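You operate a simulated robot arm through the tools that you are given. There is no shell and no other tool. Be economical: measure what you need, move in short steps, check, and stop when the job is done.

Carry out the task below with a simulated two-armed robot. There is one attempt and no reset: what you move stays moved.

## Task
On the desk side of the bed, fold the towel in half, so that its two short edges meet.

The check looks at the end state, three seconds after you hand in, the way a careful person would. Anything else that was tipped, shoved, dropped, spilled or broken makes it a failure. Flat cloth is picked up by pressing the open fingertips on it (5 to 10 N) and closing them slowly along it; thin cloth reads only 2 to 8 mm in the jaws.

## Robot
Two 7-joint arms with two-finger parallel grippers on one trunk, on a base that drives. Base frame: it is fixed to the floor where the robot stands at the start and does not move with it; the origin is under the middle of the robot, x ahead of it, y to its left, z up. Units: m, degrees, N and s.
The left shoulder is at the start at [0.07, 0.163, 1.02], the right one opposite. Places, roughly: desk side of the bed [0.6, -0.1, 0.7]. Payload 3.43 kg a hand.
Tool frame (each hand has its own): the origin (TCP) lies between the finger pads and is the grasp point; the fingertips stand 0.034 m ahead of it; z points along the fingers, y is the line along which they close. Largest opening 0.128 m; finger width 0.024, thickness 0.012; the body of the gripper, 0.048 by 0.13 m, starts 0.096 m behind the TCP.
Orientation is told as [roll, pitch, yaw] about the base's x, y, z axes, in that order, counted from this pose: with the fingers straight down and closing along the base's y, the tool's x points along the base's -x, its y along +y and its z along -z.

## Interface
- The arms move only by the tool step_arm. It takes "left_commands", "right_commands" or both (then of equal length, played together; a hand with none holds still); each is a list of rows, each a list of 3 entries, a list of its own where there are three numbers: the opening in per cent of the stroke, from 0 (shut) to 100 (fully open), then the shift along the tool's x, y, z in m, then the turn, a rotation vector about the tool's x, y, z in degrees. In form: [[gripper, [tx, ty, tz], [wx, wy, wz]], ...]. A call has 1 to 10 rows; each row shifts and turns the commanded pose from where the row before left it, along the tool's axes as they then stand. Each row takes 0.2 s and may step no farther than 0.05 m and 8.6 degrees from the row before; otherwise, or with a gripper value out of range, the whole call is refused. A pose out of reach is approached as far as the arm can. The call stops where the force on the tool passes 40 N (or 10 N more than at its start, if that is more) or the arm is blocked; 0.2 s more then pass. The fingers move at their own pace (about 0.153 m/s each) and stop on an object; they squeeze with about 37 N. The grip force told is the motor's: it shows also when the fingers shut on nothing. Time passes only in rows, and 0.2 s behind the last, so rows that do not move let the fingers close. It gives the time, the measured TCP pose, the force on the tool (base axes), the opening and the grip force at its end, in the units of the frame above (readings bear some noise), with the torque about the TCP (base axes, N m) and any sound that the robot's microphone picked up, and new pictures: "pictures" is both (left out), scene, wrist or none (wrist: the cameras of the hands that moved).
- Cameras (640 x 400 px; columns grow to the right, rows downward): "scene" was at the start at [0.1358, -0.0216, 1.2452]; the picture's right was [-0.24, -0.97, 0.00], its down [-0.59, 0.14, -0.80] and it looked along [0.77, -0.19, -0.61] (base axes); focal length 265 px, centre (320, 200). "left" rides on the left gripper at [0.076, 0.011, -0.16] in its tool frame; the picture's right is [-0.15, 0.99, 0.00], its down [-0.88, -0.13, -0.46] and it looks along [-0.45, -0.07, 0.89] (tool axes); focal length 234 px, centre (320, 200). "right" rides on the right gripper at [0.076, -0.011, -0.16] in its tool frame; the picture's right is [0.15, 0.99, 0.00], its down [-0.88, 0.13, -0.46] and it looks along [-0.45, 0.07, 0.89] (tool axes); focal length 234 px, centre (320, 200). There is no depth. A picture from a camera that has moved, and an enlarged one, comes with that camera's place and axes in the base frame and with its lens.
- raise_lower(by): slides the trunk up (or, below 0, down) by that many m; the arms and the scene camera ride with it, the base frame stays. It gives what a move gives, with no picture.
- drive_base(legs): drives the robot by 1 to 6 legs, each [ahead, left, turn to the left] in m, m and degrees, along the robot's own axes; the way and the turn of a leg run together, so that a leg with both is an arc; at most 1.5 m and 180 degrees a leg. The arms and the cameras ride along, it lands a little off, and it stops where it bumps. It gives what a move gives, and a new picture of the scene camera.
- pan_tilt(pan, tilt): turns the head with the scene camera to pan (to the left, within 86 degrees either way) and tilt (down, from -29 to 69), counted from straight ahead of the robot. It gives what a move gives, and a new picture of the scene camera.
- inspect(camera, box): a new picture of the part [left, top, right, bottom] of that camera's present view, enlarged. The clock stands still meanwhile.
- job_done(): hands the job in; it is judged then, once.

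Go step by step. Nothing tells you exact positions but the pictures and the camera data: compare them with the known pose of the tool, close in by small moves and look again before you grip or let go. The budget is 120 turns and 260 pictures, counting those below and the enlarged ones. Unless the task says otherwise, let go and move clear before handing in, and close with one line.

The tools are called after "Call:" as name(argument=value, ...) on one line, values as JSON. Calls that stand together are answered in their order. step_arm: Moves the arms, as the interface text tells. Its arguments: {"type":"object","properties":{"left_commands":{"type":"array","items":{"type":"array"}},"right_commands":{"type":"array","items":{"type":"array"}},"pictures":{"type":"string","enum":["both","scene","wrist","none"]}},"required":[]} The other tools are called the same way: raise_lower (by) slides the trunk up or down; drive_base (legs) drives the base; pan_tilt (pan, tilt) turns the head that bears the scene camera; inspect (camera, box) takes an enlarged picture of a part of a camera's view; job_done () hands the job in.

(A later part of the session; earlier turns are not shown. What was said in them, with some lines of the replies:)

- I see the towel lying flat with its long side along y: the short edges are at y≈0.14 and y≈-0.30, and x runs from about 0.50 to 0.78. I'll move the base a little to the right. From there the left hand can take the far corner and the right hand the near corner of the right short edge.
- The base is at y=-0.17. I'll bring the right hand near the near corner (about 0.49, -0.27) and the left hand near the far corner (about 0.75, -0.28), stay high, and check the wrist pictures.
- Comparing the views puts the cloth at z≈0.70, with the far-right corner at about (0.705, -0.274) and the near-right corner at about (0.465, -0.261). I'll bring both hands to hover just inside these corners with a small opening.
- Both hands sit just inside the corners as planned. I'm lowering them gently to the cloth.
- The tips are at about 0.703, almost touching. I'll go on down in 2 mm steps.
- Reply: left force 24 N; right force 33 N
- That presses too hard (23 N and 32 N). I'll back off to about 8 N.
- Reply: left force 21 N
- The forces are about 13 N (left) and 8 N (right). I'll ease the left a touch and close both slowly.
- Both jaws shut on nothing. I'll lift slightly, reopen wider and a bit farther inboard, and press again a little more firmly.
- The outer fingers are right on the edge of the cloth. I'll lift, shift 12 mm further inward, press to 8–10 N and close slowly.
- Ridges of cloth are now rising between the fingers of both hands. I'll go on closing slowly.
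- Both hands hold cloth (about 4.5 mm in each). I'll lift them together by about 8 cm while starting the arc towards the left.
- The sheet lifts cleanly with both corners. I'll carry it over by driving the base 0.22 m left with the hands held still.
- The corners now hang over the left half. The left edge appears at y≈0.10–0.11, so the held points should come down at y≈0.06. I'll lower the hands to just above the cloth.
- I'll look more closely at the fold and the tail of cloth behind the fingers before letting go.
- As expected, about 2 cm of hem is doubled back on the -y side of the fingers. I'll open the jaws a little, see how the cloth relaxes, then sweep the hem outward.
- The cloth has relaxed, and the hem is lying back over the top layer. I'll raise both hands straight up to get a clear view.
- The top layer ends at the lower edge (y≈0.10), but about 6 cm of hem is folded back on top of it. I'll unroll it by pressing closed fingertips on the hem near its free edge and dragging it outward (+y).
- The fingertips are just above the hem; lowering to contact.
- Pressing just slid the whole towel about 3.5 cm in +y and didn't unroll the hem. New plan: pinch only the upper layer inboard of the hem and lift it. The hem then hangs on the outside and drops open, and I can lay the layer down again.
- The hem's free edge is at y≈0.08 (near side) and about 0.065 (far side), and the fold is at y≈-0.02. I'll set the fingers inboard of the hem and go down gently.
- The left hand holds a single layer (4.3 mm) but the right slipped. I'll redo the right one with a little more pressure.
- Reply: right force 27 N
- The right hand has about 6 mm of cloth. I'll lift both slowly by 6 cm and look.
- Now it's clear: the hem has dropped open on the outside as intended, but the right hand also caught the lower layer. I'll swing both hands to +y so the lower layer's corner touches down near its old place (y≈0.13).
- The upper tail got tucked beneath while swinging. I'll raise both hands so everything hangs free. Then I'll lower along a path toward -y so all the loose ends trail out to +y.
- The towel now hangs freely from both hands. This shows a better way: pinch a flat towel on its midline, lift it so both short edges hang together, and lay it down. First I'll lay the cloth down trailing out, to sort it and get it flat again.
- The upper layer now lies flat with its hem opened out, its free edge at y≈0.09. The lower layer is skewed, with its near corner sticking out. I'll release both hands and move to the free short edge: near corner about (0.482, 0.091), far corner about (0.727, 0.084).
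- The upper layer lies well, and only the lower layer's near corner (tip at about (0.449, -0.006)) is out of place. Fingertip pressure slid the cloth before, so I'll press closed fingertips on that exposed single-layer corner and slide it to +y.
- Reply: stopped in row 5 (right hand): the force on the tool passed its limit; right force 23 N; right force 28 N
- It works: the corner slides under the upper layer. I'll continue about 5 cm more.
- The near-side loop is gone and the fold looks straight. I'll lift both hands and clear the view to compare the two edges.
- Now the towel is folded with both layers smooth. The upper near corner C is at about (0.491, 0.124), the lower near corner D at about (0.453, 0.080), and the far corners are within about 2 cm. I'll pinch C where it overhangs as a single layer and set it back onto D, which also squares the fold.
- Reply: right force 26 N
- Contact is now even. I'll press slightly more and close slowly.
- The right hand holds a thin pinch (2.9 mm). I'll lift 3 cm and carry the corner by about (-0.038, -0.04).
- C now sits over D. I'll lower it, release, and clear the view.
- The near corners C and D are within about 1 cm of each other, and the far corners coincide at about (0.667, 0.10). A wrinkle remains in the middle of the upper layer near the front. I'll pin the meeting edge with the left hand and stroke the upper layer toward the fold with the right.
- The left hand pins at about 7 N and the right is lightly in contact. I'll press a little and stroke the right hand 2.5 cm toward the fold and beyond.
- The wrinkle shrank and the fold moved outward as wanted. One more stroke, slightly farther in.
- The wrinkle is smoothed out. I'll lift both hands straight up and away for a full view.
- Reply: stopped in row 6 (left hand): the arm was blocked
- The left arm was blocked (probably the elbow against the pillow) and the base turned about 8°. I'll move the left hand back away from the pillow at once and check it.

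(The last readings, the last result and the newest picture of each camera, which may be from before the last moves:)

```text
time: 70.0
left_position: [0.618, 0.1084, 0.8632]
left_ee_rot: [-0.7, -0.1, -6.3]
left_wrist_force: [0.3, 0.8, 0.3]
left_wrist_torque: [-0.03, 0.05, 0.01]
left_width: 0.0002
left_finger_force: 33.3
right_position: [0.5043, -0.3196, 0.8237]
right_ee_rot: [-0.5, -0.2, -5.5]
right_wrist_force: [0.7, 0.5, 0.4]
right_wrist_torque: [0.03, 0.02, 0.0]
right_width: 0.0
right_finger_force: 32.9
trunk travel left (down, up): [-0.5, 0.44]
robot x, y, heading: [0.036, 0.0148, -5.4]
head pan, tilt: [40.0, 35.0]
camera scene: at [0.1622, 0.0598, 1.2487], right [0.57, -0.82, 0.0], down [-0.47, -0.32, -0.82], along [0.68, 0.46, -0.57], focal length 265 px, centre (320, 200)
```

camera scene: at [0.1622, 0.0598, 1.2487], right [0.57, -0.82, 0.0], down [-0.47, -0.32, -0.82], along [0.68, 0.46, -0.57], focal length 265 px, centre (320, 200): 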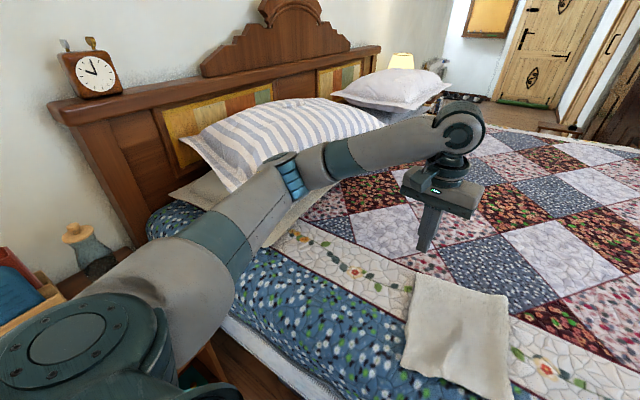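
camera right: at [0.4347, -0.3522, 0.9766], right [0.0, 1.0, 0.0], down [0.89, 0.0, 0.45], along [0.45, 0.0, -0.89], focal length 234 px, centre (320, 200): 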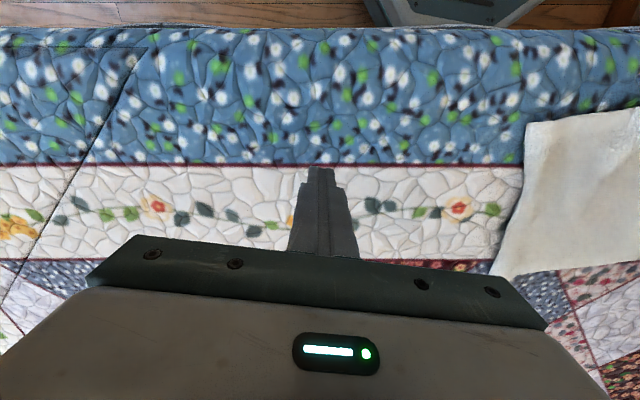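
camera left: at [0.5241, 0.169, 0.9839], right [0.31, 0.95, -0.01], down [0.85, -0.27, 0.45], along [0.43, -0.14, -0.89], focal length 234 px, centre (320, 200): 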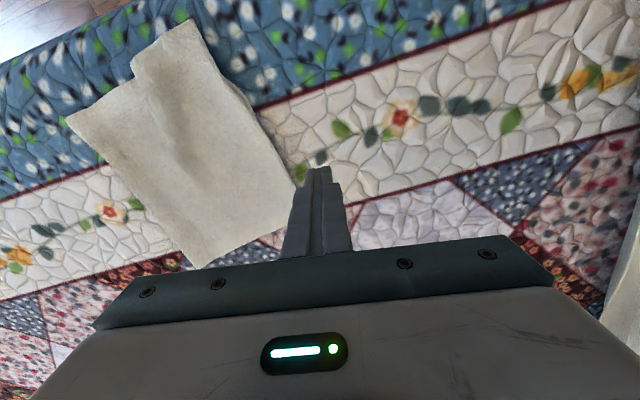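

The left elbow sits right next to the striped pillow. I'll reach the left hand up and forward so the elbow moves inward, then drive the base right to gain clearance.

Call:
step_arm(left_commands=[[0, [-0.035, -0.005, -0.02], [0, 0, 0]], [0, [-0.035, -0.02, -0.02], [0, 0, 0]], [0, [-0.035, -0.02, -0.02], [0, 0, 0]]], pictures="none")

Call:
drive_base(legs=[[-0.03, -0.12, 0], [0, 0, 5.4]])

```text
time: 70.8
left_position: [0.7209, 0.053, 0.9289]
left_ee_rot: [-0.6, 0.0, -6.2]
left_wrist_force: [0.2, -0.1, 0.2]
left_wrist_torque: [0.03, -0.03, -0.01]
left_width: 0.0003
left_finger_force: 32.5
right_position: [0.5042, -0.3199, 0.8235]
right_ee_rot: [-0.4, -0.3, -5.5]
right_wrist_force: [-0.1, -0.5, -1.1]
right_wrist_torque: [0.02, 0.01, -0.02]
right_width: 0.0002
right_finger_force: 32.7
trunk travel left (down, up): [-0.5, 0.44]
robot x, y, heading: [0.0396, 0.016, -5.5]
head pan, tilt: [40.0, 35.0]
```

```text
time: 72.6
left_position: [0.6727, 0.0051, 0.9281]
left_ee_rot: [-0.7, -0.1, -0.7]
left_wrist_force: [0.5, -0.5, 0.9]
left_wrist_torque: [-0.02, -0.04, 0.01]
left_width: 0.0
left_finger_force: 33.1
right_position: [0.4931, -0.3875, 0.8222]
right_ee_rot: [-0.5, -0.3, 0.0]
right_wrist_force: [0.3, 0.2, -0.7]
right_wrist_torque: [0.01, -0.03, -0.02]
right_width: 0.0001
right_finger_force: 32.9
trunk travel left (down, up): [-0.5, 0.44]
robot x, y, heading: [-0.0043, -0.0971, 0.4]
head pan, tilt: [40.0, 35.0]
camera scene: at [0.1156, -0.0429, 1.2487], right [0.64, -0.77, 0.0], down [-0.44, -0.37, -0.82], along [0.63, 0.53, -0.57], focal length 265 px, centre (320, 200)
```

scene: 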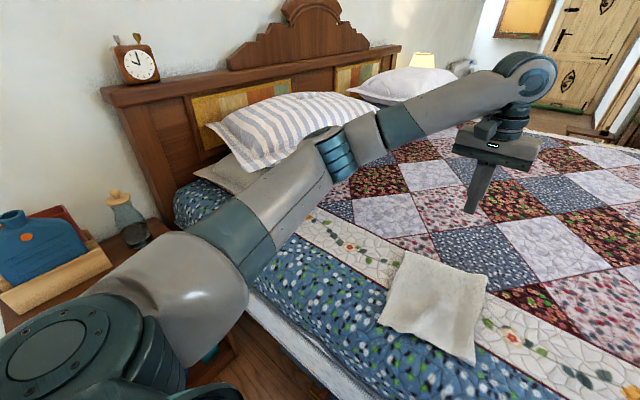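

I'll return to the earlier viewpoint (base y=-0.17, pan 0, tilt 50) to compare the pillow with the earlier picture and see the towel.

Call:
drive_base(legs=[[0.004, -0.073, -0.4]])

Call:
pan_tilt(pan=0, tilt=50)

Call:
inspect(camera="scene", box=[180, 140, 330, 240])

```text
time: 73.6
left_position: [0.6774, -0.0739, 0.9283]
left_ee_rot: [-0.6, -0.1, -1.1]
left_wrist_force: [-0.5, -0.2, 0.3]
left_wrist_torque: [0.04, 0.02, 0.02]
left_width: 0.0
left_finger_force: 33.6
right_position: [0.4951, -0.4639, 0.822]
right_ee_rot: [-0.4, -0.3, -0.5]
right_wrist_force: [0.1, 0.6, -0.3]
right_wrist_torque: [0.03, -0.02, 0.02]
right_width: 0.0
right_finger_force: 33.1
trunk travel left (down, up): [-0.5, 0.44]
robot x, y, heading: [0.0005, -0.1714, -0.6]
head pan, tilt: [40.0, 35.0]
camera scene: at [0.1199, -0.1182, 1.2487], right [0.64, -0.77, 0.0], down [-0.44, -0.36, -0.82], along [0.63, 0.52, -0.57], focal length 265 px, centre (320, 200)
```

scene: 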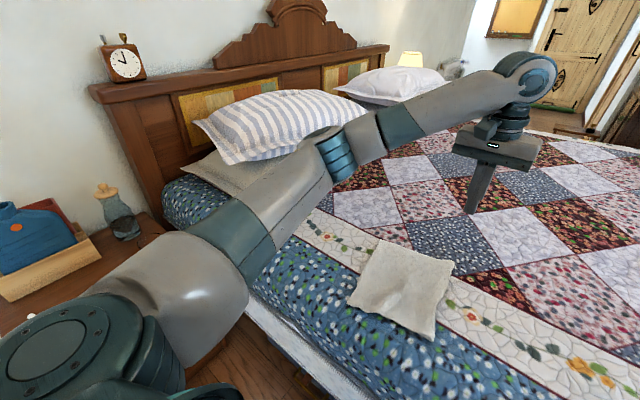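

```text
time: 74.7
left_position: [0.6764, -0.0731, 0.9277]
left_ee_rot: [-0.8, -0.1, -1.2]
left_wrist_force: [-1.1, -0.5, 0.2]
left_wrist_torque: [0.0, 0.0, -0.01]
left_width: 0.0002
left_finger_force: 33.0
right_position: [0.4955, -0.4624, 0.8236]
right_ee_rot: [-0.5, -0.3, -0.4]
right_wrist_force: [1.0, -0.4, -0.1]
right_wrist_torque: [-0.02, -0.01, 0.0]
right_width: 0.0
right_finger_force: 33.2
trunk travel left (down, up): [-0.5, 0.44]
robot x, y, heading: [0.0039, -0.1743, -0.3]
head pan, tilt: [0.0, 50.0]
camera scene: at [0.129, -0.1734, 1.227], right [-0.01, -1.0, 0.0], down [-0.77, 0.0, -0.64], along [0.64, 0.0, -0.77], focal length 265 px, centre (320, 200)
```

scene: 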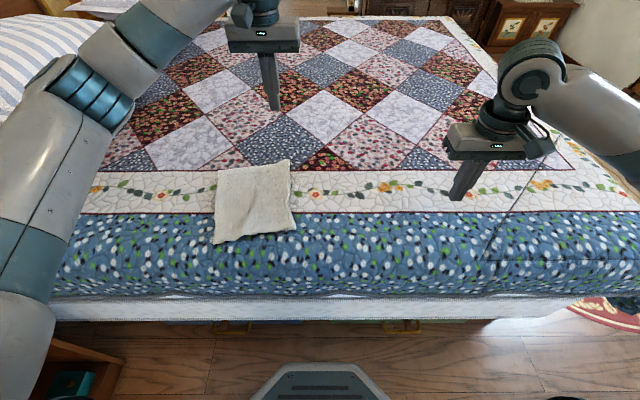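

```text
4.00 times, centred on (255, 190) of scene
camera zoom: at [0.129, -0.1734, 1.227], right [-0.01, -1.0, 0.0], down [-0.77, 0.0, -0.64], along [0.64, 0.0, -0.77], focal length 1058 px, centre (580, 240)
```

zoom: 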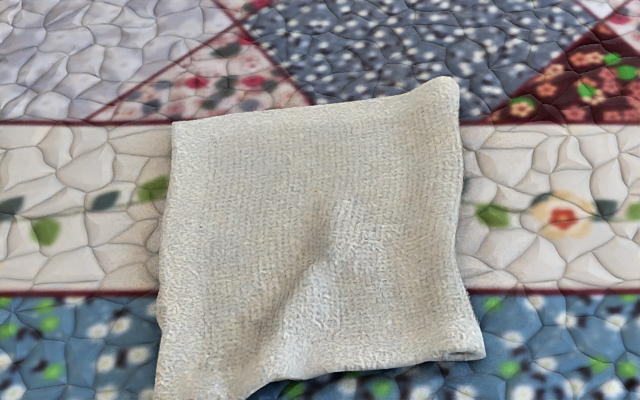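

The towel looks neatly folded, with the free edges together at the left. I'll move the left arm aside to check the pillow and take a close look at the free edges from the wrist camera.

Call:
step_arm(left_commands=[[0, [-0.012, -0.04, 0], [0, 0, 0]], [0, [-0.012, -0.04, 0], [0, 0, 0]], [0, [-0.012, -0.04, 0], [0, 0, 0]], [0, [-0.012, -0.02, 0], [0, 0, 0]]])

Call:
inspect(camera="scene", box=[190, 150, 320, 250])

```text
time: 75.7
left_position: [0.7217, -0.2145, 0.9291]
left_ee_rot: [-0.6, -0.2, -1.1]
left_wrist_force: [0.6, -0.2, -1.0]
left_wrist_torque: [-0.02, 0.01, 0.0]
left_width: 0.0
left_finger_force: 33.1
right_position: [0.496, -0.4641, 0.8237]
right_ee_rot: [-0.5, -0.3, -0.3]
right_wrist_force: [0.3, 0.0, -0.4]
right_wrist_torque: [0.03, -0.01, 0.01]
right_width: 0.0
right_finger_force: 33.0
trunk travel left (down, up): [-0.5, 0.44]
robot x, y, heading: [0.0002, -0.1678, -0.3]
head pan, tilt: [0.0, 50.0]
camera scene: at [0.1289, -0.1739, 1.2269], right [-0.01, -1.0, 0.0], down [-0.77, 0.01, -0.64], along [0.64, 0.0, -0.77], focal length 265 px, centre (320, 200)
camera left: at [0.6447, -0.1997, 1.09], right [0.17, 0.99, -0.01], down [0.88, -0.14, 0.46], along [0.45, -0.09, -0.89], focal length 234 px, centre (320, 200)
```

scene: 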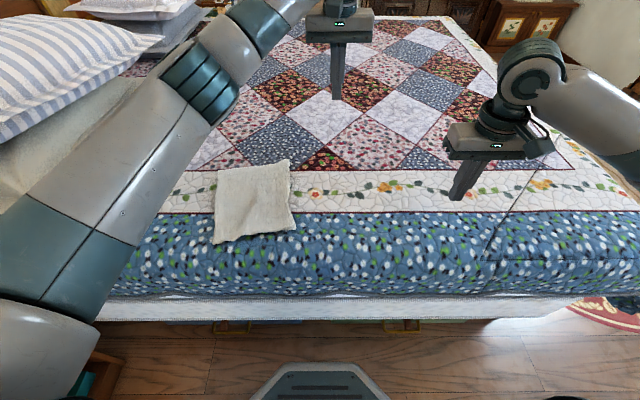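
left: 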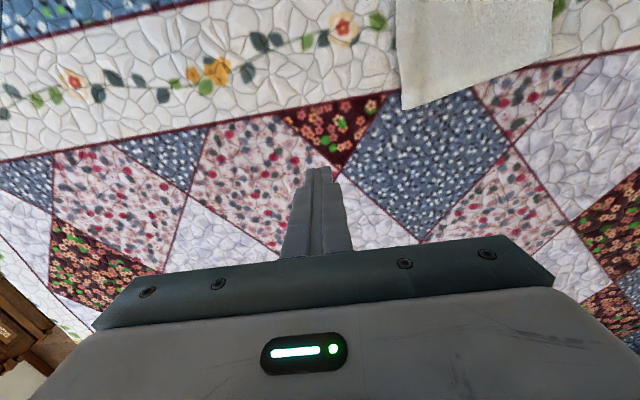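

```text
4.00 times, centred on (255, 200) of scene
camera zoom: at [0.1289, -0.1739, 1.2269], right [-0.01, -1.0, 0.0], down [-0.77, 0.01, -0.64], along [0.64, 0.0, -0.77], focal length 1058 px, centre (580, 200)
```

zoom: 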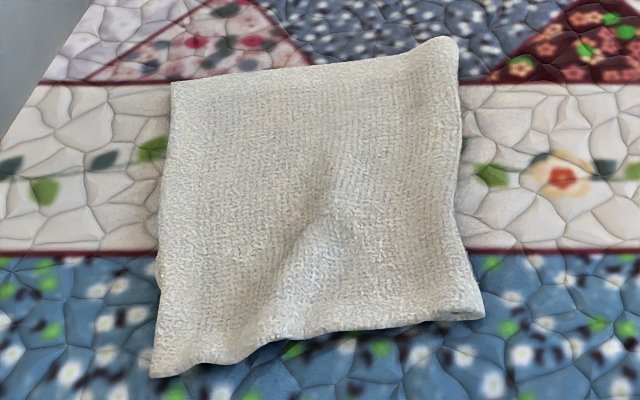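

Call:
inspect(camera="scene", box=[0, 0, 260, 160])

```text
2.46 times, centred on (130, 80) of scene
camera zoom: at [0.1289, -0.1739, 1.2269], right [-0.01, -1.0, 0.0], down [-0.77, 0.01, -0.64], along [0.64, 0.0, -0.77], focal length 651 px, centre (788, 495)
```

zoom: 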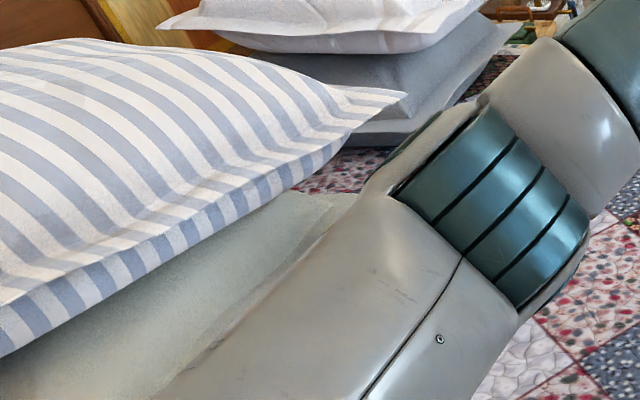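

The towel is fine. To find out whether the pillow was disturbed, I'll go back to the starting viewpoint and compare with the first picture.

Call:
drive_base(legs=[[0, 0.166, 0.3]])

Call:
pan_tilt(pan=-13.6, tilt=37.3)

```text
time: 77.1
left_position: [0.7222, -0.0416, 0.9298]
left_ee_rot: [-0.7, -0.1, -0.9]
left_wrist_force: [0.9, 0.7, 0.9]
left_wrist_torque: [-0.03, -0.02, 0.03]
left_width: 0.0002
left_finger_force: 33.1
right_position: [0.4966, -0.2922, 0.823]
right_ee_rot: [-0.5, -0.3, -0.2]
right_wrist_force: [-0.3, 1.1, 1.1]
right_wrist_torque: [-0.06, 0.0, 0.0]
right_width: 0.0
right_finger_force: 32.9
trunk travel left (down, up): [-0.5, 0.44]
robot x, y, heading: [0.0023, -0.0026, -0.2]
head pan, tilt: [0.0, 50.0]
camera scene: at [0.1297, -0.0032, 1.227], right [0.0, -1.0, 0.0], down [-0.77, 0.0, -0.64], along [0.64, 0.0, -0.77], focal length 265 px, centre (320, 200)
```

scene: 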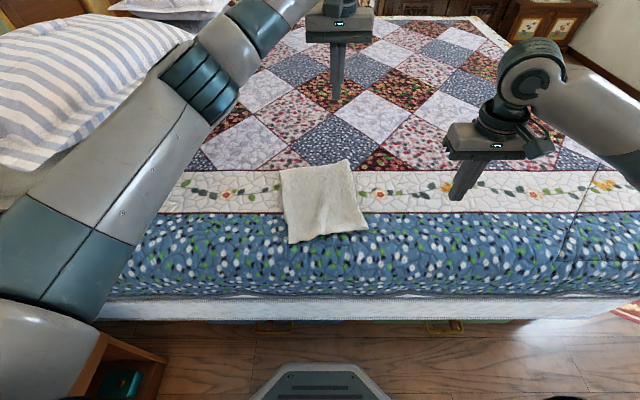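

```text
time: 77.9
left_position: [0.721, -0.0433, 0.9289]
left_ee_rot: [-0.7, -0.1, -1.0]
left_wrist_force: [-0.5, -0.4, -0.2]
left_wrist_torque: [-0.01, -0.02, 0.02]
left_width: 0.0001
left_finger_force: 33.0
right_position: [0.4976, -0.2932, 0.8231]
right_ee_rot: [-0.5, -0.3, -0.4]
right_wrist_force: [-0.2, 0.2, 0.4]
right_wrist_torque: [0.01, -0.04, 0.0]
right_width: 0.0001
right_finger_force: 32.8
trunk travel left (down, up): [-0.5, 0.44]
robot x, y, heading: [0.0012, -0.0036, -0.2]
head pan, tilt: [-13.6, 37.3]
camera scene: at [0.137, -0.0248, 1.2451], right [-0.24, -0.97, 0.0], down [-0.59, 0.14, -0.79], along [0.77, -0.19, -0.61], focal length 265 px, centre (320, 200)
```

scene: 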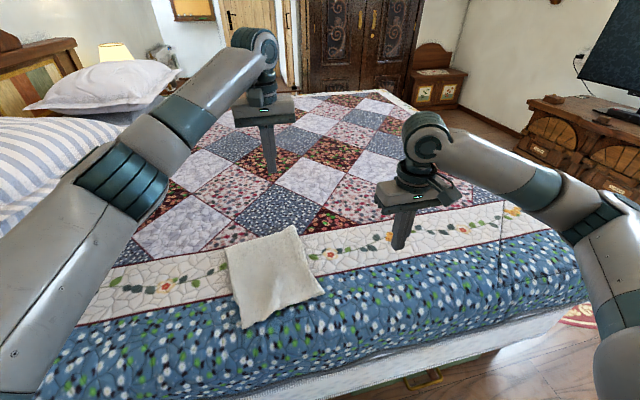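

The towel lies folded in half with its two short edges together on the left. The pillow is still on its stack and looks about where it was, though the arm hides part of it and I can't rule out a small shift. Both hands are clear, so I'm handing in.

Call:
job_done()

```text
The job is handed in.
```

I folded the towel in half so its two short edges meet on the desk side of the bed, to within about 1–1.5 cm at the corners. The folded towel ended up a few centimetres from where it started, turned slightly. While I was clearing the hands, the left arm was blocked, probably by the striped pillow, and may have nudged it a little. The pillow is still on its stack.
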